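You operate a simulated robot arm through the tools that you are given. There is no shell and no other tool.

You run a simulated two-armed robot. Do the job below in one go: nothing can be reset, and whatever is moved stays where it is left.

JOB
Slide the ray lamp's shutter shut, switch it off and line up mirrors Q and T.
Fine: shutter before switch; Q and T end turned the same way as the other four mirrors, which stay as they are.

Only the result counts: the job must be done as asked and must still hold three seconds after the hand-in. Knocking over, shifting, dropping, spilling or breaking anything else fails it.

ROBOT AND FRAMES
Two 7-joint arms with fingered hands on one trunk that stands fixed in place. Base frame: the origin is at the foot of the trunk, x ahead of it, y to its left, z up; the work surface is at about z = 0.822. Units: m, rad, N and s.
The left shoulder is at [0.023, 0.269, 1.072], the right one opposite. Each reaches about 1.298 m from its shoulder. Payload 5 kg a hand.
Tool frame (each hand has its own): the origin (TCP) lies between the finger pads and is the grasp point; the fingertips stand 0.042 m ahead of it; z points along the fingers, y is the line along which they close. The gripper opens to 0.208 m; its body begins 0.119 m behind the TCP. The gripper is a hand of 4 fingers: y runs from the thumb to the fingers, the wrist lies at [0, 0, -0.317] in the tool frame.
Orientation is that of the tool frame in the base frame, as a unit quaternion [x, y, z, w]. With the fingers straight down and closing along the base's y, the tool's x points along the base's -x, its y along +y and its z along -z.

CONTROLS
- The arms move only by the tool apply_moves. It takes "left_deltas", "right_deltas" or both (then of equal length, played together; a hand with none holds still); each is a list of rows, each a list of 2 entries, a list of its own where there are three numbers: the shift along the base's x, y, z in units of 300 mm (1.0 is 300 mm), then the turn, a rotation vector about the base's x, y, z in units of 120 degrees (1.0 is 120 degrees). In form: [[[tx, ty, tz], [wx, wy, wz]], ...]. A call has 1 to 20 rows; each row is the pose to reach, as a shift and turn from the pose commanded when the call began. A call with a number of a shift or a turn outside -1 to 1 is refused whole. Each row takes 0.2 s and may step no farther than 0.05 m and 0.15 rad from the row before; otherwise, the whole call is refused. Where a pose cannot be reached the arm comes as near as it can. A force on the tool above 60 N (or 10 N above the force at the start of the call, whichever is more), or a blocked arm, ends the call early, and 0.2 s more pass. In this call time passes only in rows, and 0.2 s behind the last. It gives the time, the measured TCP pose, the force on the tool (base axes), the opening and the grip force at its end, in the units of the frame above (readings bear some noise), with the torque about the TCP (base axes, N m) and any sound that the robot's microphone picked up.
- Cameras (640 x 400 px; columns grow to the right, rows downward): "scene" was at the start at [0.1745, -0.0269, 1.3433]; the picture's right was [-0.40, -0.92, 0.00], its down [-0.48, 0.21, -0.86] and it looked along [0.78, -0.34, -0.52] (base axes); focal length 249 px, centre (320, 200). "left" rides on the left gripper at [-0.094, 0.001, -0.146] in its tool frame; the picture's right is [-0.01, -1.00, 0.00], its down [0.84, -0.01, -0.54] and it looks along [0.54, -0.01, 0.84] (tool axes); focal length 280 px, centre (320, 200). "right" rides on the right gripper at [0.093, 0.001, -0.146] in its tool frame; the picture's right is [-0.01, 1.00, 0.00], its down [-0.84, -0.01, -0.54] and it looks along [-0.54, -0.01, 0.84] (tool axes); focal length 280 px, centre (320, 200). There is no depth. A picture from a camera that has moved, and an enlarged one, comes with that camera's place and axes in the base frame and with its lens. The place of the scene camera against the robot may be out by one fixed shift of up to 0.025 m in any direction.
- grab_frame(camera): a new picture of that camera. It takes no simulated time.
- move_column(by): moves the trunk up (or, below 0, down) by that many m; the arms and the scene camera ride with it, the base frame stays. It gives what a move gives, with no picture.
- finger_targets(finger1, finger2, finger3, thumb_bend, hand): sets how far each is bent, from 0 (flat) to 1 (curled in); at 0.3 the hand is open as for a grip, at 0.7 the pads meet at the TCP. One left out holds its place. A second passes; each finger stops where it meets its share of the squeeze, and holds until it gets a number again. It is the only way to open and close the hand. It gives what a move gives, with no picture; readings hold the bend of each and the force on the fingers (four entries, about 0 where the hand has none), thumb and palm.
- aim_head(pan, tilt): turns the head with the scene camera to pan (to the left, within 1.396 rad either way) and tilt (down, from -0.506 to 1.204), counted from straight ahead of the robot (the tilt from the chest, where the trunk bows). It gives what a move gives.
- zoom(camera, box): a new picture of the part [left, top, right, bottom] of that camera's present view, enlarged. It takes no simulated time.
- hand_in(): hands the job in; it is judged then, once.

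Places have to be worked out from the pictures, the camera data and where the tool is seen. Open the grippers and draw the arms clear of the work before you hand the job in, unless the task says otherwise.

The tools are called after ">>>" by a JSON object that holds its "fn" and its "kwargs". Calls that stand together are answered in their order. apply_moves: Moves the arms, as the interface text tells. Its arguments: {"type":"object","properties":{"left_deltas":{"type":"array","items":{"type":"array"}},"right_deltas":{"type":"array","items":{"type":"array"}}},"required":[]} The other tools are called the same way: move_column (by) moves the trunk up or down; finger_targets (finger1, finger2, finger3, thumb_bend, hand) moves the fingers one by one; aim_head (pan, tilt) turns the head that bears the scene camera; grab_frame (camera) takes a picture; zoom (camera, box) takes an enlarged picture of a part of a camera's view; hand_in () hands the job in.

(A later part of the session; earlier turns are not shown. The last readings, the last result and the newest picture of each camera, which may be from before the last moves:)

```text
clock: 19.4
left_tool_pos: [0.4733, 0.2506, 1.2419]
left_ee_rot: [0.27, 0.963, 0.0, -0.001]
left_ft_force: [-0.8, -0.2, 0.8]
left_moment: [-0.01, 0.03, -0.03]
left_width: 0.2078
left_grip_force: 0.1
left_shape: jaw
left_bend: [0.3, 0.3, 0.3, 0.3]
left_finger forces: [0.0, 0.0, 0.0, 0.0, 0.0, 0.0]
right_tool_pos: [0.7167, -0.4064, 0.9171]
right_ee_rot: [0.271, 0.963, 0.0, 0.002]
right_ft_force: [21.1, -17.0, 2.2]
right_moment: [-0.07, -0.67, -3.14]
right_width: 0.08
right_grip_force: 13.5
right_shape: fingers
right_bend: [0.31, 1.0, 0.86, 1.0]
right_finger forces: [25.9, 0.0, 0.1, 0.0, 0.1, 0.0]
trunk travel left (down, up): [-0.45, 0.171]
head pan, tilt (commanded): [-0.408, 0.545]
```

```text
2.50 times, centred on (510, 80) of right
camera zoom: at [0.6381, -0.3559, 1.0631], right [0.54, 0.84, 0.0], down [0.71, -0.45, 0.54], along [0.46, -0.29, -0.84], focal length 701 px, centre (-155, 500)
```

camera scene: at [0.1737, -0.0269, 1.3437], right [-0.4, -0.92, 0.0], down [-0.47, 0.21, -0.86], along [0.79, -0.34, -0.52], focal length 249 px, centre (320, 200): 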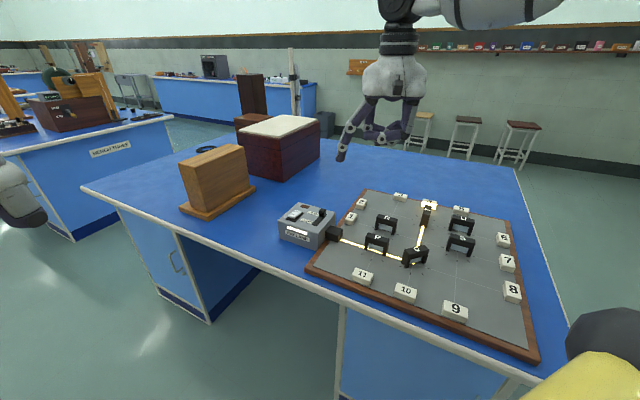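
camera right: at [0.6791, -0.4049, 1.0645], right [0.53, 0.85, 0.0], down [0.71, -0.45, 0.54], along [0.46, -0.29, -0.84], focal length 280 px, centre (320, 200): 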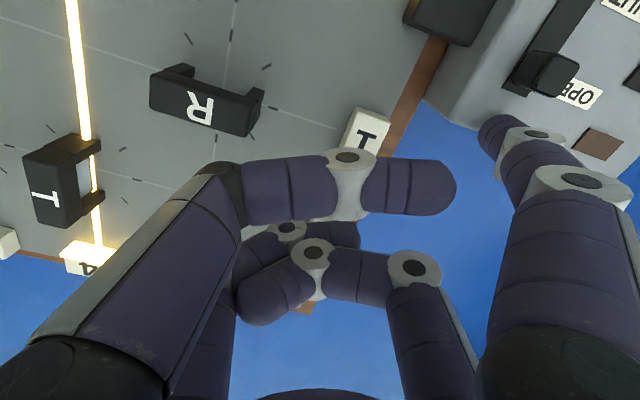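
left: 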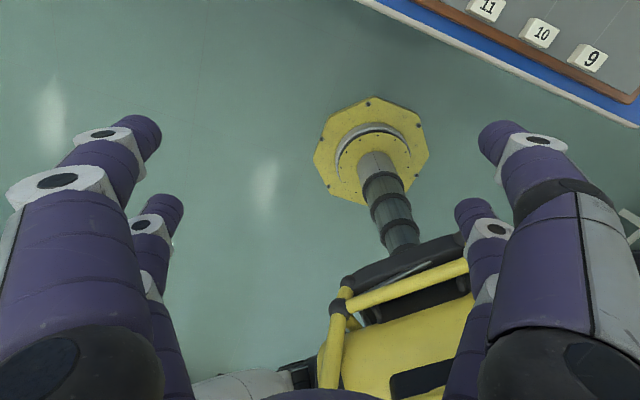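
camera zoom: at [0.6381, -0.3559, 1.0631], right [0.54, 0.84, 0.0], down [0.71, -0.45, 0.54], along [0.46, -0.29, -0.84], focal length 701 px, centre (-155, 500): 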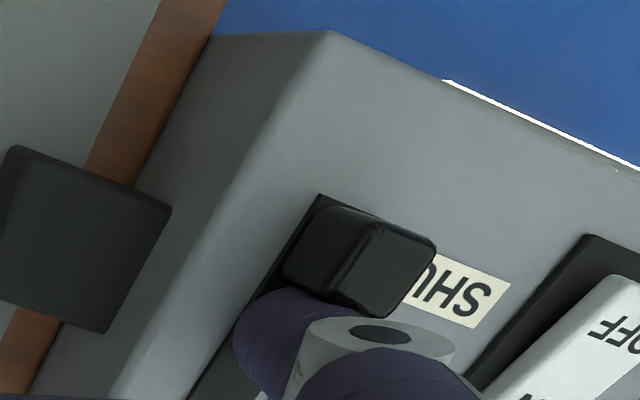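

The knob is hard against the SHUT end (26 N stop). I'll back off along the slot and lift 5 cm, then look at the result.

>>> {"fn": "apply_moves", "kwargs": {"right_deltas": [[[0.0107, -0.0128, 0], [0, 0, 0]], [[0.0214, -0.0255, 0], [0, 0, 0]], [[0.0429, -0.0511, 0], [0, 0, 0]], [[0.0429, -0.0511, 0.1], [0, 0, 0]], [[0.0429, -0.0511, 0.2], [0, 0, 0]], [[0.0429, -0.0511, 0.2], [0, 0, 0]]]}}

>>> {"fn": "zoom", "kwargs": {"camera": "scene", "box": [270, 185, 350, 245]}}

>>> {"fn": "zoom", "kwargs": {"camera": "right", "box": [420, 0, 620, 140]}}

```text
clock: 20.8
left_tool_pos: [0.4732, 0.2514, 1.2415]
left_ee_rot: [0.268, 0.963, -0.001, -0.001]
left_ft_force: [0.3, 0.0, -0.7]
left_moment: [0.01, -0.02, -0.01]
left_width: 0.2078
left_grip_force: 0.0
left_shape: jaw
left_bend: [0.3, 0.3, 0.3, 0.3]
left_finger forces: [0.1, 0.1, 0.0, 0.0, 0.0, 0.1]
right_tool_pos: [0.7255, -0.4177, 0.9777]
right_ee_rot: [0.27, 0.963, -0.001, -0.001]
right_ft_force: [-0.4, 0.1, -0.6]
right_moment: [0.03, 0.01, -0.02]
right_width: 0.0808
right_grip_force: 0.0
right_shape: fingers
right_bend: [0.3, 1.0, 0.86, 1.0]
right_finger forces: [0.0, 0.0, 0.1, 0.1, 0.0, 0.1]
trunk travel left (down, up): [-0.45, 0.171]
head pan, tilt (commanded): [-0.408, 0.545]
```

```text
6.67 times, centred on (310, 215) of scene
camera zoom: at [0.1746, -0.027, 1.3433], right [-0.4, -0.92, 0.0], down [-0.48, 0.21, -0.86], along [0.78, -0.34, -0.52], focal length 1663 px, centre (387, 100)
```

zoom: 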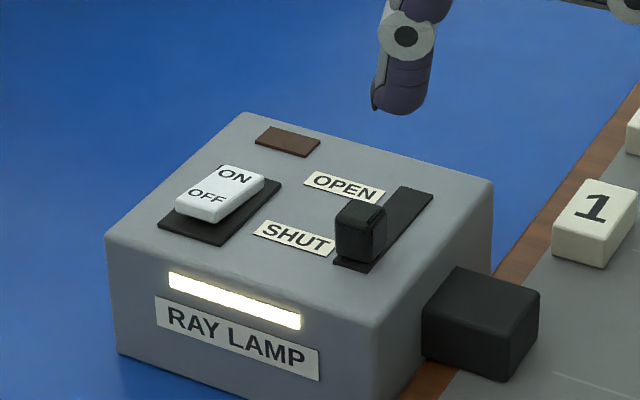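

```text
2.86 times, centred on (520, 70) of right
camera zoom: at [0.6469, -0.3686, 1.124], right [0.53, 0.85, 0.0], down [0.71, -0.45, 0.54], along [0.46, -0.29, -0.84], focal length 801 px, centre (-251, 571)
```

zoom: 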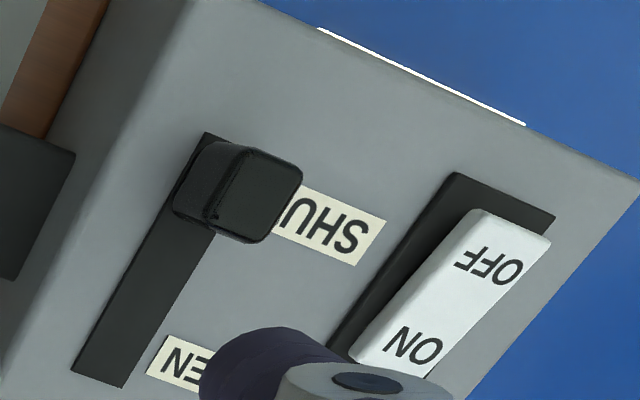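

Shutter knob sits at the SHUT end and the lamp hasn't shifted. The rocker's OFF end is raised; I judge the press point (0.795,−0.218). Moving the tip above it at the current height.

>>> {"fn": "apply_moves", "kwargs": {"right_deltas": [[[0.0415, 0.0913, 0], [0, 0, 0]], [[0.083, 0.1826, 0], [0, 0, 0]], [[0.1247, 0.274, 0], [0, 0, 0]], [[0.1247, 0.274, 0], [0, 0, 0]]]}}

>>> {"fn": "zoom", "kwargs": {"camera": "scene", "box": [260, 165, 360, 240]}}

>>> {"fn": "zoom", "kwargs": {"camera": "right", "box": [400, 0, 600, 140]}}

```text
clock: 21.8
left_tool_pos: [0.4725, 0.2524, 1.2431]
left_ee_rot: [0.27, 0.963, 0.0, 0.0]
left_ft_force: [0.2, -1.0, 0.3]
left_moment: [-0.03, -0.05, 0.03]
left_width: 0.2076
left_grip_force: 0.1
left_shape: jaw
left_bend: [0.3, 0.3, 0.3, 0.3]
left_finger forces: [0.0, 0.0, 0.0, 0.0, 0.1, 0.0]
right_tool_pos: [0.7643, -0.3374, 0.9784]
right_ee_rot: [0.271, 0.963, 0.0, 0.0]
right_ft_force: [0.3, 0.3, 0.1]
right_moment: [0.0, -0.03, 0.03]
right_width: 0.0806
right_grip_force: 0.1
right_shape: fingers
right_bend: [0.3, 1.0, 0.86, 1.0]
right_finger forces: [0.0, 0.0, 0.0, 0.0, 0.1, 0.0]
trunk travel left (down, up): [-0.45, 0.171]
head pan, tilt (commanded): [-0.408, 0.545]
```

```text
5.33 times, centred on (310, 202) of scene
camera zoom: at [0.1741, -0.0271, 1.3436], right [-0.4, -0.92, 0.0], down [-0.47, 0.21, -0.86], along [0.78, -0.34, -0.52], focal length 1330 px, centre (373, 187)
```

zoom: 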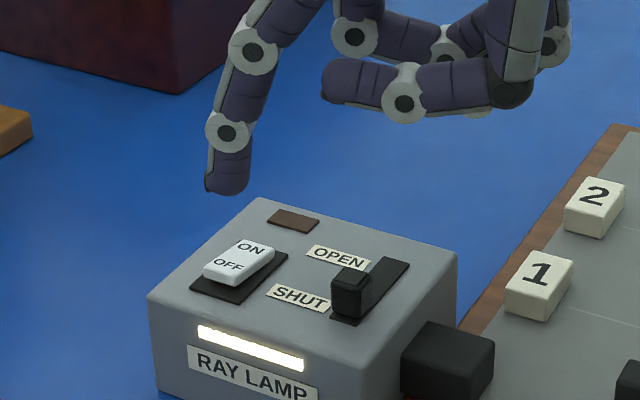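

```text
2.86 times, centred on (500, 70) of right
camera zoom: at [0.6861, -0.2878, 1.1238], right [0.53, 0.85, 0.0], down [0.71, -0.45, 0.54], along [0.46, -0.29, -0.84], focal length 801 px, centre (-194, 571)
```

zoom: 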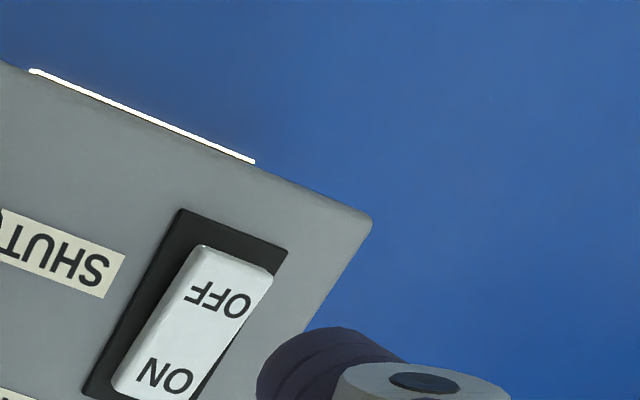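

The tip appears to land slightly toward ON of the OFF lettering; I'll shift 8 mm toward the OFF end and descend 33 mm, stopping about 1.4 cm above the rocker for another look.

>>> {"fn": "apply_moves", "kwargs": {"right_deltas": [[[-0.0167, 0.02, -0.05], [0, 0, 0]], [[-0.0167, 0.02, -0.11], [0, 0, 0]], [[-0.0167, 0.02, -0.11], [0, 0, 0]]]}}

>>> {"fn": "zoom", "kwargs": {"camera": "scene", "box": [270, 180, 330, 225]}}

>>> {"fn": "zoom", "kwargs": {"camera": "right", "box": [400, 0, 600, 140]}}

```text
clock: 22.6
left_tool_pos: [0.4725, 0.2518, 1.2423]
left_ee_rot: [0.269, 0.963, 0.0, 0.001]
left_ft_force: [-0.7, -0.5, -0.3]
left_moment: [-0.03, -0.06, -0.03]
left_width: 0.2078
left_grip_force: 0.0
left_shape: jaw
left_bend: [0.3, 0.3, 0.3, 0.3]
left_finger forces: [0.0, 0.0, 0.0, 0.2, 0.0, 0.1]
right_tool_pos: [0.7614, -0.3306, 0.9455]
right_ee_rot: [0.27, 0.963, 0.0, 0.001]
right_ft_force: [1.2, -0.4, 0.1]
right_moment: [-0.01, 0.0, 0.02]
right_width: 0.0807
right_grip_force: 0.2
right_shape: fingers
right_bend: [0.3, 1.0, 0.86, 1.0]
right_finger forces: [0.0, 0.0, 0.1, 0.0, 0.0, 0.0]
trunk travel left (down, up): [-0.45, 0.171]
head pan, tilt (commanded): [-0.408, 0.545]
```

```text
8.89 times, centred on (300, 202) of scene
camera zoom: at [0.1743, -0.0268, 1.3435], right [-0.4, -0.92, 0.0], down [-0.48, 0.21, -0.86], along [0.78, -0.34, -0.52], focal length 2217 px, centre (498, 178)
```

zoom: 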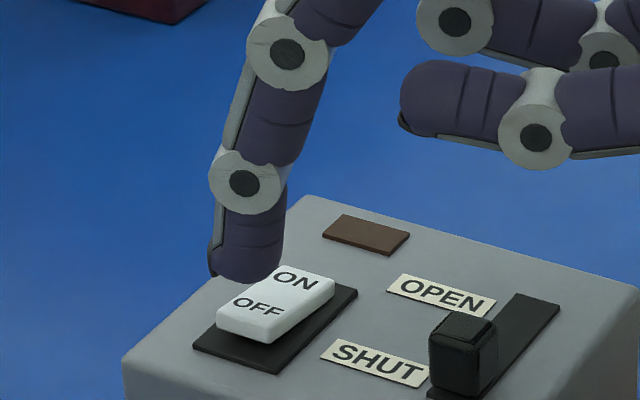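

```text
2.86 times, centred on (500, 70) of right
camera zoom: at [0.6817, -0.2806, 1.0909], right [0.53, 0.85, 0.0], down [0.71, -0.45, 0.54], along [0.46, -0.29, -0.84], focal length 801 px, centre (-194, 571)
```

zoom: 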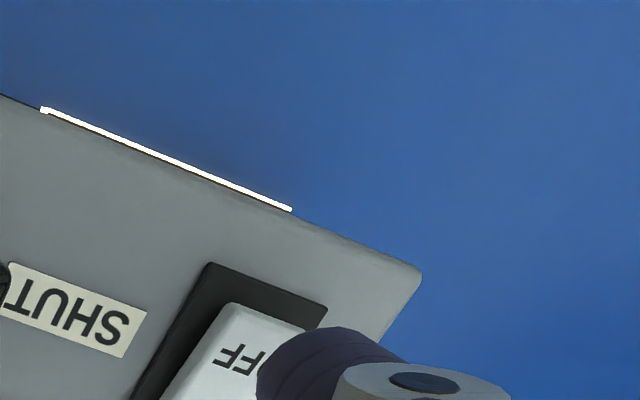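

The tip will land on the OFF half, slightly off to one side; I'll shift 5 mm in −x, then press down in 2.5 mm steps to about apex z 0.884 and check force/sound.

>>> {"fn": "apply_moves", "kwargs": {"right_deltas": [[[-0.0167, 0, 0], [0, 0, 0]], [[-0.0167, 0, -0.02], [0, 0, 0]], [[-0.0167, 0, -0.04], [0, 0, 0]], [[-0.0167, 0, -0.05], [0, 0, 0]], [[-0.0167, 0, -0.06], [0, 0, 0]], [[-0.0167, 0, -0.07], [0, 0, 0]], [[-0.0167, 0, -0.08], [0, 0, 0]]]}}

>>> {"fn": "zoom", "kwargs": {"camera": "scene", "box": [270, 180, 330, 225]}}

```text
clock: 24.2
left_tool_pos: [0.4711, 0.2511, 1.243]
left_ee_rot: [0.27, 0.963, 0.0, 0.001]
left_ft_force: [-0.6, 0.2, -0.5]
left_moment: [0.02, 0.03, 0.0]
left_width: 0.2079
left_grip_force: 0.1
left_shape: jaw
left_bend: [0.3, 0.3, 0.3, 0.3]
left_finger forces: [0.0, 0.1, 0.0, 0.1, 0.1, 0.0]
right_tool_pos: [0.7539, -0.3327, 0.9231]
right_ee_rot: [0.27, 0.963, 0.002, 0.001]
right_ft_force: [-5.0, -7.0, 21.4]
right_moment: [2.34, -0.84, 0.13]
right_width: 0.0813
right_grip_force: 11.0
right_shape: fingers
right_bend: [0.28, 1.0, 0.86, 1.0]
right_finger forces: [21.2, 0.0, 0.1, 0.1, 0.0, 0.0]
trunk travel left (down, up): [-0.45, 0.171]
head pan, tilt (commanded): [-0.408, 0.545]
```

```text
8.89 times, centred on (300, 202) of scene
camera zoom: at [0.1731, -0.0272, 1.3438], right [-0.4, -0.92, 0.0], down [-0.47, 0.21, -0.86], along [0.79, -0.34, -0.52], focal length 2217 px, centre (498, 178)
```

zoom: 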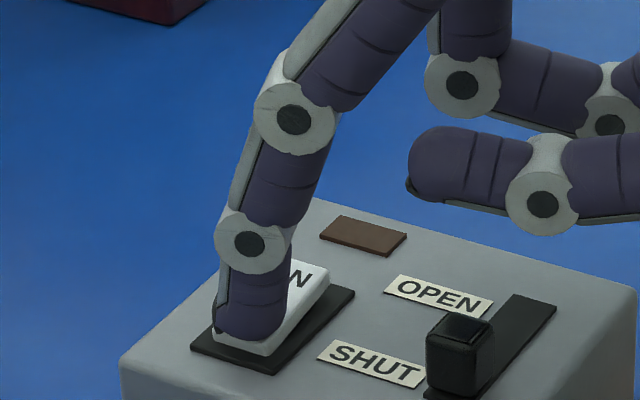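

21 N of pressure with the tip at z≈0.885; the rocker seems to have tilted. I'll lift off and check.

>>> {"fn": "apply_moves", "kwargs": {"right_deltas": [[[0, 0, 0.03], [0, 0, 0]], [[0, 0, 0.1], [0, 0, 0]], [[0, 0, 0.22], [0, 0, 0]], [[0.02, -0.13, 0.3], [0, 0, 0]], [[0.02, -0.26, 0.3], [0, 0, 0]], [[0.02, -0.26, 0.3], [0, 0, 0]]]}}

>>> {"fn": "zoom", "kwargs": {"camera": "scene", "box": [270, 185, 350, 245]}}

>>> {"fn": "grab_frame", "kwargs": {"camera": "right"}}

```text
clock: 25.6
left_tool_pos: [0.473, 0.2528, 1.2424]
left_ee_rot: [0.269, 0.963, 0.0, 0.0]
left_ft_force: [-0.4, 0.2, 0.2]
left_moment: [-0.01, -0.02, -0.01]
left_width: 0.2079
left_grip_force: 0.1
left_shape: jaw
left_bend: [0.3, 0.3, 0.3, 0.3]
left_finger forces: [0.0, 0.0, 0.0, 0.1, 0.0, 0.1]
right_tool_pos: [0.7619, -0.4078, 1.0112]
right_ee_rot: [0.27, 0.963, 0.0, 0.0]
right_ft_force: [0.7, 1.5, -0.1]
right_moment: [0.0, -0.04, -0.01]
right_width: 0.0811
right_grip_force: 0.1
right_shape: fingers
right_bend: [0.3, 1.0, 0.86, 1.0]
right_finger forces: [0.0, 0.0, 0.1, 0.0, 0.0, 0.0]
trunk travel left (down, up): [-0.45, 0.171]
head pan, tilt (commanded): [-0.408, 0.545]
```

```text
6.67 times, centred on (310, 215) of scene
camera zoom: at [0.1746, -0.0268, 1.3433], right [-0.4, -0.92, 0.0], down [-0.48, 0.21, -0.86], along [0.78, -0.34, -0.52], focal length 1663 px, centre (387, 100)
```

zoom: 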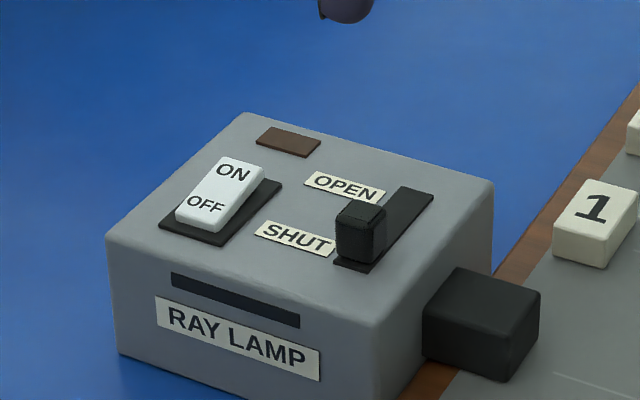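

```text
taken
camera right: at [0.6828, -0.3577, 1.1563], right [0.53, 0.85, 0.0], down [0.71, -0.45, 0.54], along [0.46, -0.29, -0.84], focal length 280 px, centre (320, 200)
```

right: 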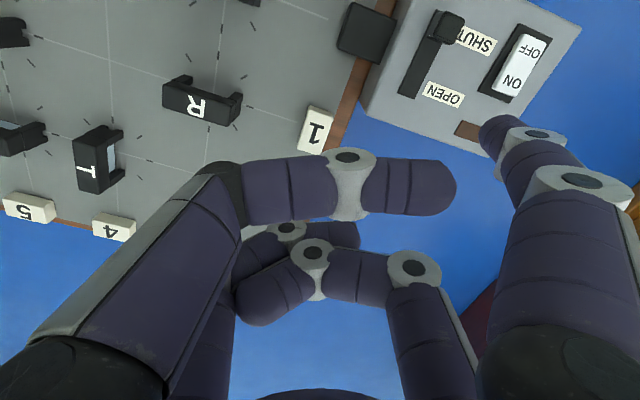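

The rocker is now on OFF (strip dark), and the shutter knob remains at SHUT. Next, the mirrors: I'll raise the hand over the board at z≈1.15.

>>> {"fn": "apply_moves", "kwargs": {"right_deltas": [[[-0.02, -0.03, 0.14], [0, 0, 0]], [[-0.08, -0.11, 0.25], [0, 0, 0]], [[-0.16, -0.22, 0.33], [0, 0, 0]], [[-0.24, -0.33, 0.4], [0, 0, 0]], [[-0.32, -0.44, 0.467], [0, 0, 0]], [[-0.4, -0.54, 0.467], [0, 0, 0]], [[-0.473, -0.64, 0.467], [0, 0, 0]], [[-0.473, -0.64, 0.467], [0, 0, 0]]]}}

>>> {"fn": "finger_targets", "kwargs": {"hand": "right", "finger3": 0.5, "thumb_bend": 0.5, "finger1": 0.5}}

>>> {"fn": "finger_targets", "kwargs": {"hand": "right", "finger2": 0.5}}

>>> {"fn": "grab_frame", "kwargs": {"camera": "right"}}

>>> {"fn": "grab_frame", "kwargs": {"camera": "scene"}}

```text
clock: 27.4
left_tool_pos: [0.4724, 0.2521, 1.2407]
left_ee_rot: [0.269, 0.963, 0.0, -0.001]
left_ft_force: [-0.6, 0.0, -0.2]
left_moment: [-0.07, 0.02, -0.01]
left_width: 0.2081
left_grip_force: 0.1
left_shape: jaw
left_bend: [0.3, 0.3, 0.3, 0.3]
left_finger forces: [0.1, 0.1, 0.0, 0.1, 0.0, 0.0]
right_tool_pos: [0.6209, -0.6017, 1.1509]
right_ee_rot: [0.269, 0.963, 0.0, 0.0]
right_ft_force: [0.3, 0.8, 0.7]
right_moment: [-0.05, 0.06, 0.01]
right_width: 0.0811
right_grip_force: 0.1
right_shape: fingers
right_bend: [0.3, 1.0, 0.87, 1.0]
right_finger forces: [0.0, 0.0, 0.1, 0.0, 0.0, 0.1]
trunk travel left (down, up): [-0.45, 0.171]
head pan, tilt (commanded): [-0.408, 0.545]
```

```text
clock: 28.4
left_tool_pos: [0.4728, 0.2515, 1.2424]
left_ee_rot: [0.27, 0.963, 0.0, 0.0]
left_ft_force: [-0.7, 0.1, 0.6]
left_moment: [0.0, 0.02, -0.02]
left_width: 0.208
left_grip_force: 0.1
left_shape: jaw
left_bend: [0.3, 0.3, 0.3, 0.3]
left_finger forces: [0.0, 0.0, 0.0, 0.1, 0.0, 0.0]
right_tool_pos: [0.6199, -0.6019, 1.152]
right_ee_rot: [0.269, 0.963, 0.0, 0.0]
right_ft_force: [-0.1, 0.5, 0.3]
right_moment: [-0.04, 0.0, -0.01]
right_width: 0.1132
right_grip_force: 0.1
right_shape: fingers
right_bend: [0.5, 1.0, 0.5, 0.5]
right_finger forces: [0.1, 0.0, 0.0, 0.0, 0.1, 0.0]
trunk travel left (down, up): [-0.45, 0.171]
head pan, tilt (commanded): [-0.408, 0.545]
```

```text
clock: 29.4
left_tool_pos: [0.4726, 0.2512, 1.2422]
left_ee_rot: [0.269, 0.963, 0.001, 0.0]
left_ft_force: [0.4, -1.1, 0.5]
left_moment: [0.02, 0.0, 0.05]
left_width: 0.2078
left_grip_force: 0.1
left_shape: jaw
left_bend: [0.3, 0.3, 0.3, 0.3]
left_finger forces: [0.1, 0.0, 0.0, 0.0, 0.0, 0.1]
right_tool_pos: [0.6211, -0.6039, 1.1519]
right_ee_rot: [0.27, 0.963, 0.0, 0.0]
right_ft_force: [0.1, 0.0, 0.0]
right_moment: [0.0, -0.01, 0.0]
right_width: 0.1131
right_grip_force: 0.1
right_shape: fingers
right_bend: [0.5, 0.5, 0.5, 0.5]
right_finger forces: [0.0, 0.0, 0.0, 0.0, 0.0, 0.1]
trunk travel left (down, up): [-0.45, 0.171]
head pan, tilt (commanded): [-0.408, 0.545]
```

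```text
taken
camera right: at [0.5419, -0.5524, 1.2975], right [0.53, 0.85, 0.0], down [0.71, -0.45, 0.54], along [0.46, -0.29, -0.84], focal length 280 px, centre (320, 200)
```

right: 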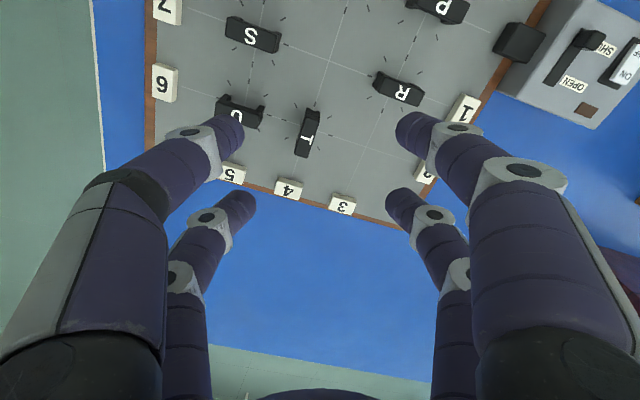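

```text
taken
camera scene: at [0.1744, -0.0269, 1.3434], right [-0.4, -0.92, 0.0], down [-0.48, 0.21, -0.86], along [0.78, -0.34, -0.52], focal length 249 px, centre (320, 200)
```

scene: 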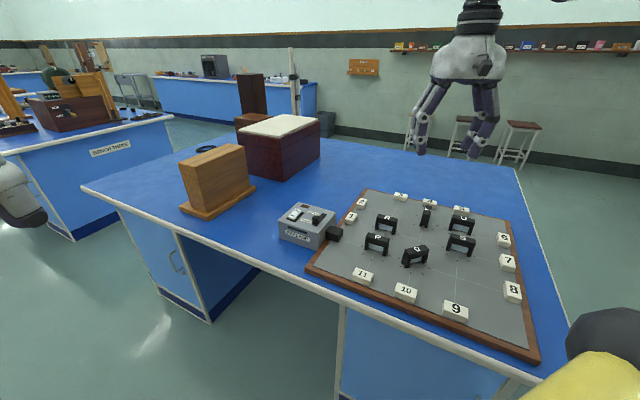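

Fingers at 0.5 give a 0.113 m opening. I'll test in free air whether the wrist can yaw −108.7° (needed to end with finger-closing axis along the mirrors' thickness direction, angle −50°).

>>> {"fn": "apply_moves", "kwargs": {"right_deltas": [[[0, 0, 0], [0, 0, -0.0697]], [[0, 0, 0], [0, 0, -0.1394]], [[0, 0, 0], [0, 0, -0.2091]], [[0, 0, 0], [0, 0, -0.2788]], [[0, 0, 0], [0, 0, -0.3485]], [[0, 0, 0], [0, 0, -0.4182]], [[0, 0, 0], [0, 0, -0.4878]], [[0, 0, 0], [0, 0, -0.5575]], [[0, 0, 0], [0, 0, -0.6272]], [[0, 0, 0], [0, 0, -0.6969]], [[0, 0, 0], [0, 0, -0.7666]], [[0, 0, 0], [0, 0, -0.8363]], [[0, 0, 0], [0, 0, -0.906]], [[0, 0, 0], [0, 0, -0.906]]]}}

>>> {"fn": "grab_frame", "kwargs": {"camera": "right"}}

>>> {"fn": "grab_frame", "kwargs": {"camera": "scene"}}

```text
clock: 32.4
left_tool_pos: [0.4714, 0.2542, 1.2427]
left_ee_rot: [0.269, 0.963, -0.001, 0.001]
left_ft_force: [-0.5, 1.8, 0.6]
left_moment: [-0.19, -0.1, 0.02]
left_width: 0.2077
left_grip_force: 0.0
left_shape: jaw
left_bend: [0.3, 0.3, 0.3, 0.3]
left_finger forces: [0.0, 0.1, 0.0, 0.0, 0.0, 0.0]
right_tool_pos: [0.6044, -0.9373, 1.0757]
right_ee_rot: [0.893, 0.445, 0.044, -0.055]
right_ft_force: [0.1, 0.6, 1.0]
right_moment: [-0.16, -0.1, -0.01]
right_width: 0.1128
right_grip_force: 0.1
right_shape: fingers
right_bend: [0.5, 0.5, 0.5, 0.5]
right_finger forces: [0.0, 0.0, 0.0, 0.0, 0.0, 0.1]
right hand out of reach, approached as far as the arm can: row 6, 7, 8, 9, 10, 11, 12, 13, 14
trunk travel left (down, up): [-0.45, 0.171]
head pan, tilt (commanded): [-0.408, 0.545]
```

```text
taken
camera right: at [0.6584, -0.8839, 1.2328], right [0.79, -0.61, -0.06], down [-0.53, -0.73, 0.43], along [-0.31, -0.31, -0.9], focal length 280 px, centre (320, 200)
```

right: 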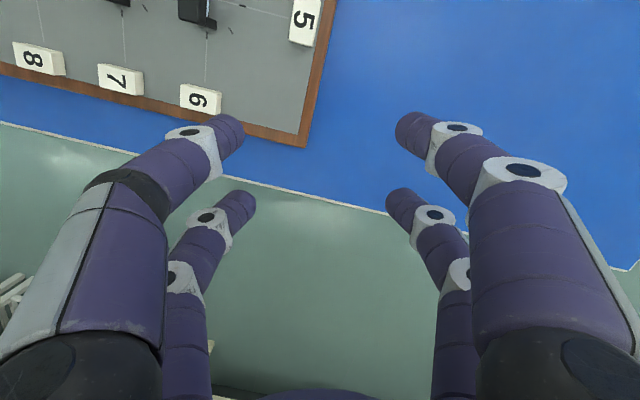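

```text
taken
camera scene: at [0.1734, -0.0255, 1.3437], right [-0.4, -0.92, 0.0], down [-0.47, 0.2, -0.86], along [0.79, -0.34, -0.52], focal length 249 px, centre (320, 200)
```

scene: 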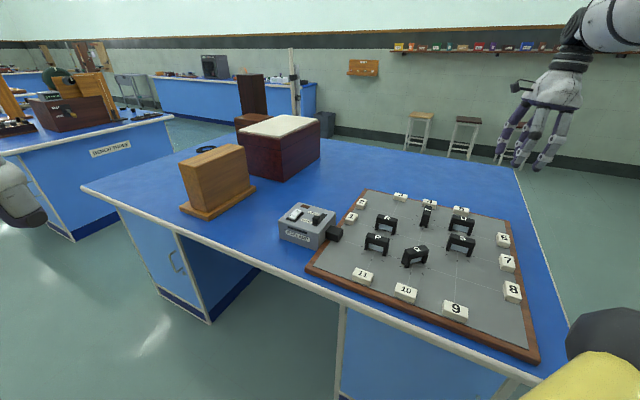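

The arm cannot yaw that far (limit roughly −42° from the original yaw). I'll turn back by +108.7° to the original orientation and check.

>>> {"fn": "apply_moves", "kwargs": {"right_deltas": [[[0, 0, 0], [0, 0, 0.0697]], [[0, 0, 0], [0, 0, 0.1394]], [[0, 0, 0], [0, 0, 0.2091]], [[0, 0, 0], [0, 0, 0.2788]], [[0, 0, 0], [0, 0, 0.3485]], [[0, 0, 0], [0, 0, 0.4182]], [[0, 0, 0], [0, 0, 0.4878]], [[0, 0, 0], [0, 0, 0.5575]], [[0, 0, 0], [0, 0, 0.6272]], [[0, 0, 0], [0, 0, 0.6969]], [[0, 0, 0], [0, 0, 0.7666]], [[0, 0, 0], [0, 0, 0.8363]], [[0, 0, 0], [0, 0, 0.906]], [[0, 0, 0], [0, 0, 0.906]]]}}

>>> {"fn": "grab_frame", "kwargs": {"camera": "right"}}

```text
clock: 35.4
left_tool_pos: [0.4725, 0.252, 1.2418]
left_ee_rot: [0.269, 0.963, 0.001, 0.0]
left_ft_force: [0.3, -0.1, -0.3]
left_moment: [0.02, 0.0, 0.0]
left_width: 0.2081
left_grip_force: 0.0
left_shape: jaw
left_bend: [0.3, 0.3, 0.3, 0.3]
left_finger forces: [0.1, 0.0, 0.1, 0.1, 0.0, 0.0]
right_tool_pos: [0.6042, -0.9226, 1.0821]
right_ee_rot: [0.158, 0.985, -0.021, -0.068]
right_ft_force: [0.4, 1.0, -0.1]
right_moment: [0.02, 0.02, -0.05]
right_width: 0.1129
right_grip_force: 0.1
right_shape: fingers
right_bend: [0.5, 0.5, 0.5, 0.5]
right_finger forces: [0.0, 0.0, 0.1, 0.0, 0.0, 0.1]
trunk travel left (down, up): [-0.45, 0.171]
head pan, tilt (commanded): [-0.408, 0.545]
```

```text
taken
camera right: at [0.5375, -0.8881, 1.2386], right [0.32, 0.94, -0.06], down [0.86, -0.27, 0.43], along [0.39, -0.19, -0.9], focal length 280 px, centre (320, 200)
```

right: 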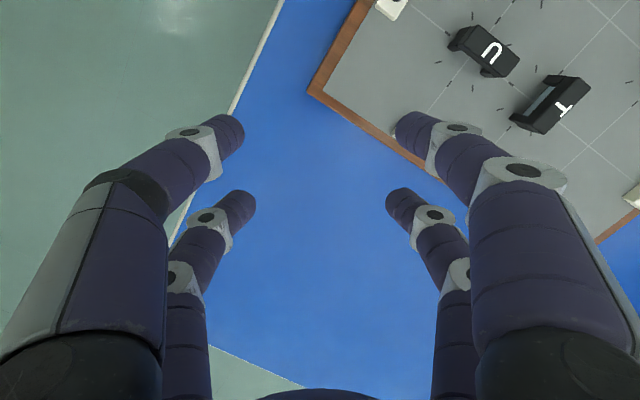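

The commanded pose re-based on the reached one, so the hand is now at (0.604,−0.923,1.082) tilted ~8°. I'll re-level it with yaw at 90° (fingers closing along y) and bring it above T at z≈1.05.

>>> {"fn": "apply_moves", "kwargs": {"right_deltas": [[[0.029, 0.13, 0.0], [0.0029, -0.0093, 0.0217]], [[0.058, 0.26, 0.0], [0.0058, -0.0187, 0.0433]], [[0.087, 0.39, 0.0], [0.0087, -0.028, 0.065]], [[0.116, 0.52, -0.03], [0.0115, -0.0373, 0.0867]], [[0.145, 0.65, -0.05], [0.0144, -0.0466, 0.1084]], [[0.174, 0.78, -0.08], [0.0173, -0.056, 0.13]], [[0.203, 0.909, -0.1], [0.0202, -0.0653, 0.1517]], [[0.203, 0.909, -0.1], [0.0202, -0.0653, 0.1517]]]}}

>>> {"fn": "grab_frame", "kwargs": {"camera": "right"}}

```text
clock: 37.2
left_tool_pos: [0.4725, 0.2507, 1.2413]
left_ee_rot: [0.27, 0.963, 0.0, 0.001]
left_ft_force: [0.3, -0.8, -0.4]
left_moment: [0.07, 0.0, -0.04]
left_width: 0.2082
left_grip_force: 0.1
left_shape: jaw
left_bend: [0.3, 0.3, 0.3, 0.3]
left_finger forces: [0.1, 0.0, 0.1, 0.1, 0.0, 0.0]
right_tool_pos: [0.6638, -0.6481, 1.0496]
right_ee_rot: [0.0, 1.0, 0.001, 0.001]
right_ft_force: [-0.4, 0.1, 0.1]
right_moment: [0.07, -0.04, 0.02]
right_width: 0.113
right_grip_force: 0.1
right_shape: fingers
right_bend: [0.5, 0.5, 0.5, 0.5]
right_finger forces: [0.0, 0.1, 0.0, 0.1, 0.0, 0.0]
trunk travel left (down, up): [-0.45, 0.171]
head pan, tilt (commanded): [-0.408, 0.545]
```

```text
taken
camera right: at [0.5698, -0.6468, 1.1967], right [0.02, 1.0, 0.0], down [0.84, -0.01, 0.54], along [0.54, -0.01, -0.84], focal length 280 px, centre (320, 200)
```

right: 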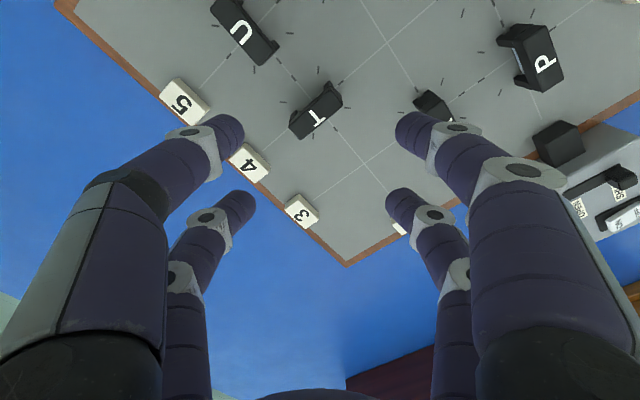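

Level at yaw 90° above T. I'll now test positive yaw in stages, first +40° to the yaw at which mirrors should end (closing axis at 130°).

>>> {"fn": "apply_moves", "kwargs": {"right_deltas": [[[0, 0, 0], [0, 0, 0.0667]], [[0, 0, 0], [0, 0, 0.1333]], [[0, 0, 0], [0, 0, 0.2]], [[0, 0, 0], [0, 0, 0.2667]], [[0, 0, 0], [0, 0, 0.3333]], [[0, 0, 0], [0, 0, 0.3333]]]}}

>>> {"fn": "apply_moves", "kwargs": {"right_deltas": [[[0, 0, 0], [0, 0, 0.0667]], [[0, 0, 0], [0, 0, 0.1333]], [[0, 0, 0], [0, 0, 0.1667]]]}}

>>> {"fn": "grab_frame", "kwargs": {"camera": "right"}}

```text
clock: 38.6
left_tool_pos: [0.4728, 0.2521, 1.242]
left_ee_rot: [0.269, 0.963, 0.001, 0.0]
left_ft_force: [-0.1, -0.7, -0.8]
left_moment: [0.01, 0.0, -0.01]
left_width: 0.2078
left_grip_force: 0.0
left_shape: jaw
left_bend: [0.3, 0.3, 0.3, 0.3]
left_finger forces: [0.1, 0.1, 0.0, 0.0, 0.0, 0.0]
right_tool_pos: [0.663, -0.6492, 1.0524]
right_ee_rot: [-0.343, 0.939, 0.0, -0.001]
right_ft_force: [0.4, 0.3, -0.3]
right_moment: [-0.04, -0.04, 0.01]
right_width: 0.113
right_grip_force: 0.1
right_shape: fingers
right_bend: [0.5, 0.5, 0.5, 0.5]
right_finger forces: [0.0, 0.0, 0.1, 0.0, 0.1, 0.1]
trunk travel left (down, up): [-0.45, 0.171]
head pan, tilt (commanded): [-0.408, 0.545]
```

```text
clock: 39.4
left_tool_pos: [0.4719, 0.2517, 1.2422]
left_ee_rot: [0.269, 0.963, 0.0, 0.001]
left_ft_force: [-0.6, -0.3, -0.5]
left_moment: [0.04, 0.02, 0.01]
left_width: 0.2077
left_grip_force: 0.0
left_shape: jaw
left_bend: [0.3, 0.3, 0.3, 0.3]
left_finger forces: [0.1, 0.0, 0.1, 0.0, 0.1, 0.0]
right_tool_pos: [0.6633, -0.6484, 1.0513]
right_ee_rot: [-0.5, 0.866, 0.001, -0.001]
right_ft_force: [-0.2, -0.9, -0.1]
right_moment: [-0.01, -0.01, 0.0]
right_width: 0.1129
right_grip_force: 0.1
right_shape: fingers
right_bend: [0.5, 0.5, 0.5, 0.5]
right_finger forces: [0.0, 0.0, 0.1, 0.0, 0.0, 0.1]
trunk travel left (down, up): [-0.45, 0.171]
head pan, tilt (commanded): [-0.408, 0.545]
```

```text
taken
camera right: at [0.617, -0.7293, 1.197], right [-0.86, 0.51, 0.0], down [0.43, 0.72, 0.54], along [0.28, 0.46, -0.84], focal length 280 px, centre (320, 200)
```

right: 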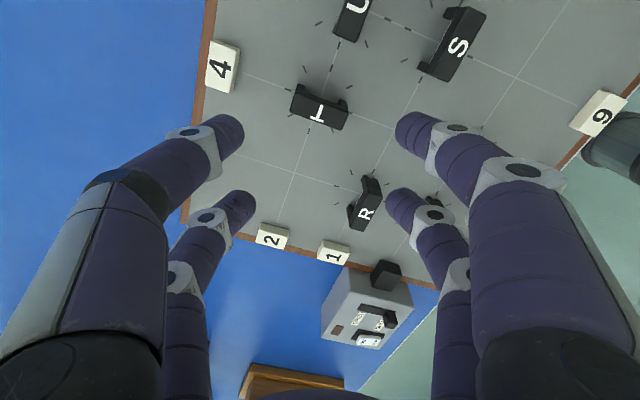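

Yaw 150° is fully reachable. Continuing the test to 170°, then 190°.

>>> {"fn": "apply_moves", "kwargs": {"right_deltas": [[[0, 0, 0], [0, 0, 0.0667]], [[0, 0, 0], [0, 0, 0.1333]], [[0, 0, 0], [0, 0, 0.1667]]]}}

>>> {"fn": "apply_moves", "kwargs": {"right_deltas": [[[0, 0, 0], [0, 0, 0.0667]], [[0, 0, 0], [0, 0, 0.1333]], [[0, 0, 0], [0, 0, 0.1667]]]}}

```text
clock: 40.2
left_tool_pos: [0.4718, 0.2511, 1.2428]
left_ee_rot: [0.269, 0.963, 0.0, 0.0]
left_ft_force: [0.7, -0.4, 0.0]
left_moment: [-0.03, 0.02, -0.02]
left_width: 0.2081
left_grip_force: 0.0
left_shape: jaw
left_bend: [0.3, 0.3, 0.3, 0.3]
left_finger forces: [0.0, 0.1, 0.1, 0.0, 0.0, 0.0]
right_tool_pos: [0.6641, -0.6486, 1.0507]
right_ee_rot: [-0.644, 0.765, 0.001, 0.001]
right_ft_force: [-0.1, -0.8, 0.3]
right_moment: [0.03, -0.01, 0.01]
right_width: 0.1129
right_grip_force: 0.0
right_shape: fingers
right_bend: [0.5, 0.5, 0.5, 0.5]
right_finger forces: [0.1, 0.1, 0.1, 0.0, 0.0, 0.1]
trunk travel left (down, up): [-0.45, 0.171]
head pan, tilt (commanded): [-0.408, 0.545]
```

```text
clock: 41.0
left_tool_pos: [0.4724, 0.2518, 1.2421]
left_ee_rot: [0.268, 0.963, 0.0, 0.0]
left_ft_force: [-0.3, -0.9, -0.4]
left_moment: [0.01, 0.01, -0.02]
left_width: 0.2081
left_grip_force: 0.1
left_shape: jaw
left_bend: [0.3, 0.3, 0.3, 0.3]
left_finger forces: [0.0, 0.0, 0.1, 0.0, 0.0, 0.0]
right_tool_pos: [0.6659, -0.6489, 1.0496]
right_ee_rot: [0.767, -0.642, 0.0, 0.001]
right_ft_force: [0.1, -0.9, 0.2]
right_moment: [0.0, 0.0, 0.02]
right_width: 0.1128
right_grip_force: 0.1
right_shape: fingers
right_bend: [0.5, 0.5, 0.5, 0.5]
right_finger forces: [0.0, 0.0, 0.0, 0.0, 0.1, 0.0]
trunk travel left (down, up): [-0.45, 0.171]
head pan, tilt (commanded): [-0.408, 0.545]
```

Yaw 190° is also reachable. Going on to 220°, which would match T's present thickness direction.

>>> {"fn": "apply_moves", "kwargs": {"right_deltas": [[[0, 0, 0], [0, 0, 0.0667]], [[0, 0, 0], [0, 0, 0.1333]], [[0, 0, 0], [0, 0, 0.2]], [[0, 0, 0], [0, 0, 0.25]], [[0, 0, 0], [0, 0, 0.25]]]}}

>>> {"fn": "grab_frame", "kwargs": {"camera": "right"}}

>>> {"fn": "grab_frame", "kwargs": {"camera": "scene"}}

```text
clock: 42.2
left_tool_pos: [0.4728, 0.252, 1.2427]
left_ee_rot: [0.269, 0.963, 0.0, 0.001]
left_ft_force: [0.4, -0.3, 1.1]
left_moment: [0.02, 0.0, 0.01]
left_width: 0.2081
left_grip_force: 0.0
left_shape: jaw
left_bend: [0.3, 0.3, 0.3, 0.3]
left_finger forces: [0.0, 0.0, 0.1, 0.1, 0.0, 0.1]
right_tool_pos: [0.6648, -0.6483, 1.0522]
right_ee_rot: [0.906, -0.423, -0.001, 0.0]
right_ft_force: [-0.4, 0.3, -0.7]
right_moment: [-0.04, -0.02, -0.01]
right_width: 0.1131
right_grip_force: 0.0
right_shape: fingers
right_bend: [0.5, 0.5, 0.5, 0.5]
right_finger forces: [0.1, 0.0, 0.0, 0.0, 0.0, 0.1]
trunk travel left (down, up): [-0.45, 0.171]
head pan, tilt (commanded): [-0.408, 0.545]
```

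```text
taken
camera right: at [0.7246, -0.7215, 1.1969], right [-0.77, -0.63, 0.0], down [-0.53, 0.65, 0.54], along [-0.34, 0.42, -0.84], focal length 280 px, centre (320, 200)
```

right: 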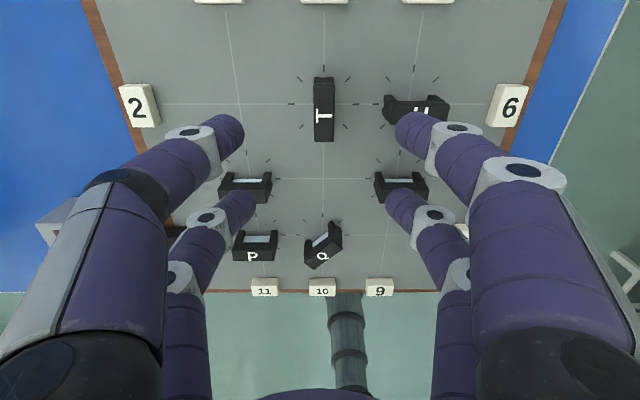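

```text
taken
camera scene: at [0.1744, -0.027, 1.3433], right [-0.4, -0.92, 0.0], down [-0.48, 0.21, -0.86], along [0.78, -0.34, -0.52], focal length 249 px, centre (320, 200)
```

scene: 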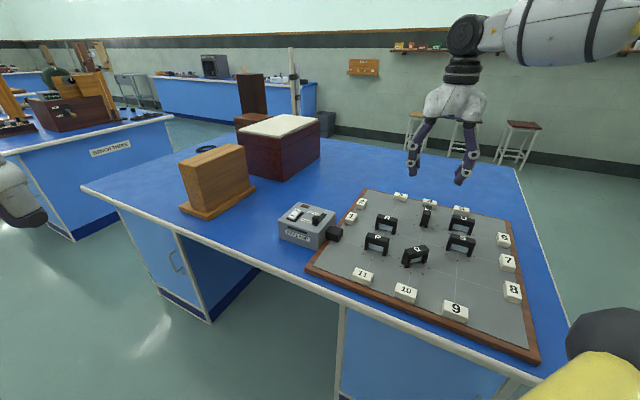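

Yaw 220° works and this view is neatly aligned with the board grid. I'll zoom to measure the grid angle and mirror positions precisely.

>>> {"fn": "zoom", "kwargs": {"camera": "right", "box": [240, 50, 400, 170]}}

>>> {"fn": "zoom", "kwargs": {"camera": "right", "box": [100, 40, 540, 300]}}

>>> {"fn": "zoom", "kwargs": {"camera": "right", "box": [220, 200, 380, 300]}}

```text
3.33 times, centred on (320, 110) of right
camera zoom: at [0.7246, -0.7215, 1.1969], right [-0.77, -0.63, 0.0], down [-0.53, 0.65, 0.54], along [-0.34, 0.42, -0.84], focal length 935 px, centre (320, 500)
```

zoom: 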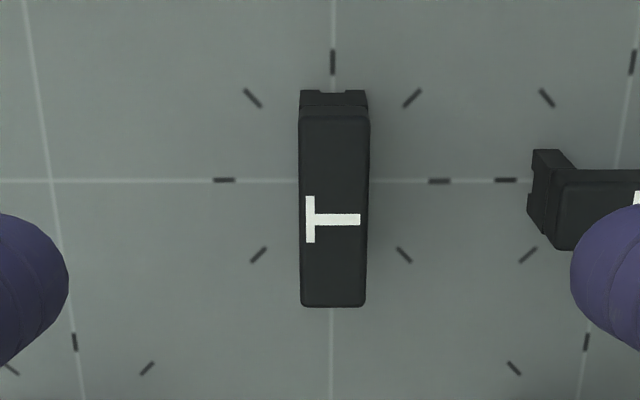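

```text
1.45 times, centred on (320, 170) of right
camera zoom: at [0.7246, -0.7215, 1.1969], right [-0.77, -0.63, 0.0], down [-0.53, 0.65, 0.54], along [-0.34, 0.42, -0.84], focal length 408 px, centre (320, 244)
```

zoom: 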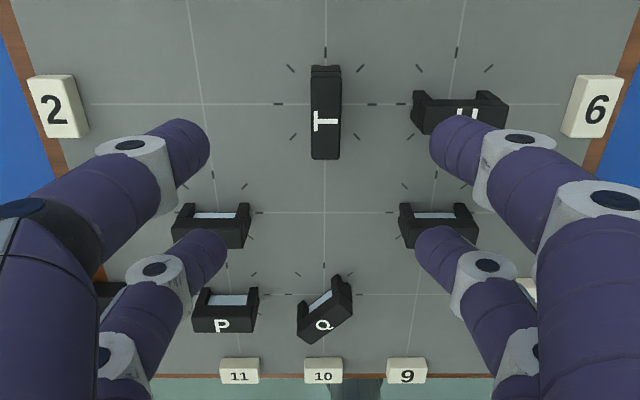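

```text
4.00 times, centred on (300, 250) of right
camera zoom: at [0.7246, -0.7215, 1.1969], right [-0.77, -0.63, 0.0], down [-0.53, 0.65, 0.54], along [-0.34, 0.42, -0.84], focal length 1122 px, centre (400, 0)
```

zoom: 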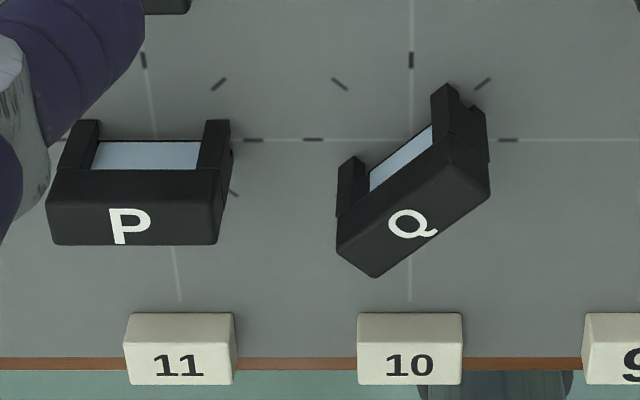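

T is centred at about (0.665,−0.655), 64 mm long, 23 mm wide, top z≈0.88, board z≈0.839; grid rows run at ≈39.3°. I'll narrow the fingers to 0.58, trim the yaw by −0.7°, centre over T and go down to z≈0.96 first.

>>> {"fn": "finger_targets", "kwargs": {"hand": "right", "finger1": 0.57, "finger2": 0.57, "finger3": 0.57, "thumb_bend": 0.57}}

>>> {"fn": "apply_moves", "kwargs": {"right_deltas": [[[-0.0047, -0.0203, 0], [0, 0, -0.0058]], [[-0.0047, -0.0203, -0.1], [0, 0, -0.0058]], [[-0.0047, -0.0203, -0.2], [0, 0, -0.0058]], [[-0.0047, -0.0203, -0.3], [0, 0, -0.0058]], [[-0.0047, -0.0203, -0.3], [0, 0, -0.0058]]]}}

>>> {"fn": "grab_frame", "kwargs": {"camera": "right"}}

>>> {"fn": "zoom", "kwargs": {"camera": "scene", "box": [350, 130, 510, 270]}}

```text
clock: 43.2
left_tool_pos: [0.4721, 0.2509, 1.2414]
left_ee_rot: [0.269, 0.963, 0.0, 0.0]
left_ft_force: [0.1, 0.4, -0.3]
left_moment: [-0.01, 0.01, 0.04]
left_width: 0.208
left_grip_force: 0.1
left_shape: jaw
left_bend: [0.3, 0.3, 0.3, 0.3]
left_finger forces: [0.0, 0.0, 0.1, 0.0, 0.0, 0.0]
right_tool_pos: [0.6651, -0.6496, 1.0513]
right_ee_rot: [0.907, -0.422, -0.001, 0.002]
right_ft_force: [0.0, 0.4, -0.1]
right_moment: [0.0, -0.02, 0.01]
right_width: 0.0817
right_grip_force: 0.0
right_shape: fingers
right_bend: [0.56, 0.56, 0.56, 0.56]
right_finger forces: [0.0, 0.0, 0.1, 0.0, 0.1, 0.0]
trunk travel left (down, up): [-0.45, 0.171]
head pan, tilt (commanded): [-0.408, 0.545]
```

```text
clock: 44.4
left_tool_pos: [0.4728, 0.2533, 1.2415]
left_ee_rot: [0.269, 0.963, 0.0, 0.0]
left_ft_force: [0.3, -0.3, 0.2]
left_moment: [-0.04, -0.01, 0.01]
left_width: 0.2081
left_grip_force: 0.1
left_shape: jaw
left_bend: [0.3, 0.3, 0.3, 0.3]
left_finger forces: [0.1, 0.1, 0.0, 0.0, 0.0, 0.0]
right_tool_pos: [0.6639, -0.6527, 0.9609]
right_ee_rot: [0.904, -0.428, 0.0, 0.0]
right_ft_force: [0.4, 1.3, 0.6]
right_moment: [-0.03, 0.02, -0.01]
right_width: 0.0814
right_grip_force: 0.0
right_shape: fingers
right_bend: [0.56, 0.56, 0.56, 0.56]
right_finger forces: [0.0, 0.0, 0.0, 0.1, 0.1, 0.0]
trunk travel left (down, up): [-0.45, 0.171]
head pan, tilt (commanded): [-0.408, 0.545]
```

```text
taken
camera right: at [0.722, -0.7263, 1.1066], right [-0.78, -0.62, 0.0], down [-0.52, 0.66, 0.54], along [-0.34, 0.42, -0.84], focal length 280 px, centre (320, 200)
```

right: 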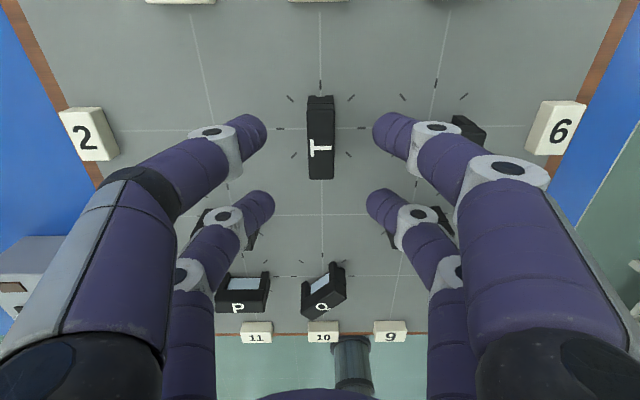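

```text
2.86 times, centred on (430, 200) of scene
camera zoom: at [0.1743, -0.0266, 1.3435], right [-0.4, -0.92, 0.0], down [-0.48, 0.21, -0.86], along [0.79, -0.34, -0.52], focal length 713 px, centre (6, 200)
```

zoom: 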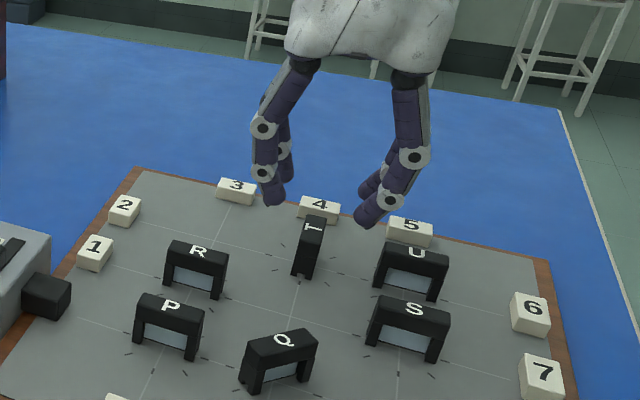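

Symmetric about T so far. I'll zoom to check T's position relative to the tool axis before descending.

>>> {"fn": "zoom", "kwargs": {"camera": "right", "box": [220, 70, 420, 220]}}

```text
2.67 times, centred on (320, 145) of right
camera zoom: at [0.722, -0.7263, 1.1066], right [-0.78, -0.62, 0.0], down [-0.52, 0.66, 0.54], along [-0.34, 0.42, -0.84], focal length 748 px, centre (320, 347)
```

zoom: 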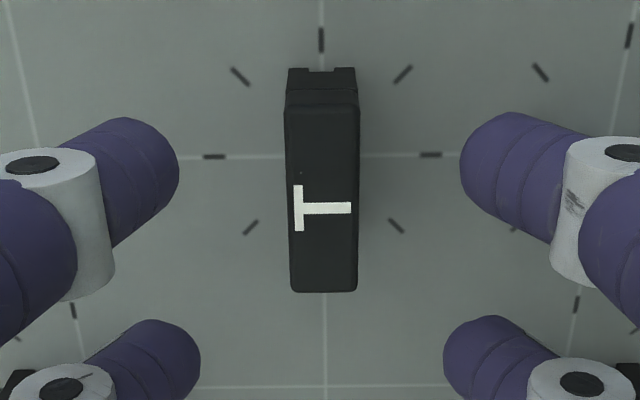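

T lies within 2 mm of the tool axis and is aligned with the hand. Descending to TCP z≈0.900 (tips ~15 mm above the board).

>>> {"fn": "apply_moves", "kwargs": {"right_deltas": [[[0.0033, -0.004, -0.07], [0, 0, 0]], [[0.0033, -0.004, -0.14], [0, 0, 0]], [[0.0033, -0.004, -0.202], [0, 0, 0]], [[0.0033, -0.004, -0.202], [0, 0, 0]]]}}

>>> {"fn": "grab_frame", "kwargs": {"camera": "right"}}

>>> {"fn": "zoom", "kwargs": {"camera": "scene", "box": [370, 150, 490, 250]}}

```text
clock: 45.4
left_tool_pos: [0.4721, 0.2519, 1.2422]
left_ee_rot: [0.269, 0.963, 0.0, 0.001]
left_ft_force: [-0.3, 0.0, 0.7]
left_moment: [0.0, -0.02, -0.01]
left_width: 0.2079
left_grip_force: 0.0
left_shape: jaw
left_bend: [0.3, 0.3, 0.3, 0.3]
left_finger forces: [0.0, 0.0, 0.0, 0.1, 0.1, 0.0]
right_tool_pos: [0.6658, -0.6537, 0.9002]
right_ee_rot: [0.904, -0.428, 0.0, 0.0]
right_ft_force: [-0.3, 0.7, 0.5]
right_moment: [-0.03, -0.01, 0.02]
right_width: 0.0818
right_grip_force: 0.1
right_shape: fingers
right_bend: [0.56, 0.56, 0.56, 0.56]
right_finger forces: [0.0, 0.0, 0.0, 0.0, 0.0, 0.0]
trunk travel left (down, up): [-0.45, 0.171]
head pan, tilt (commanded): [-0.408, 0.545]
```

```text
taken
camera right: at [0.7243, -0.7276, 1.046], right [-0.78, -0.62, 0.0], down [-0.52, 0.66, 0.54], along [-0.34, 0.42, -0.84], focal length 280 px, centre (320, 200)
```

right: 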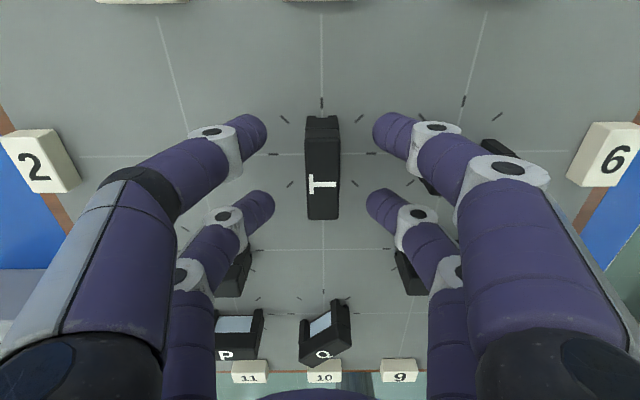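

```text
4.00 times, centred on (430, 200) of scene
camera zoom: at [0.1743, -0.0269, 1.3435], right [-0.4, -0.92, 0.0], down [-0.48, 0.21, -0.86], along [0.78, -0.34, -0.52], focal length 998 px, centre (-120, 200)
```

zoom: 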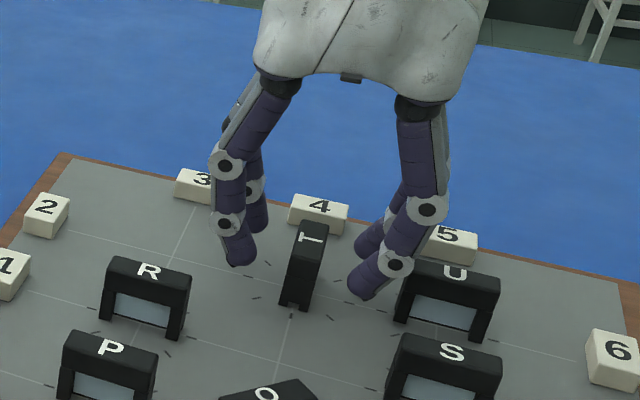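

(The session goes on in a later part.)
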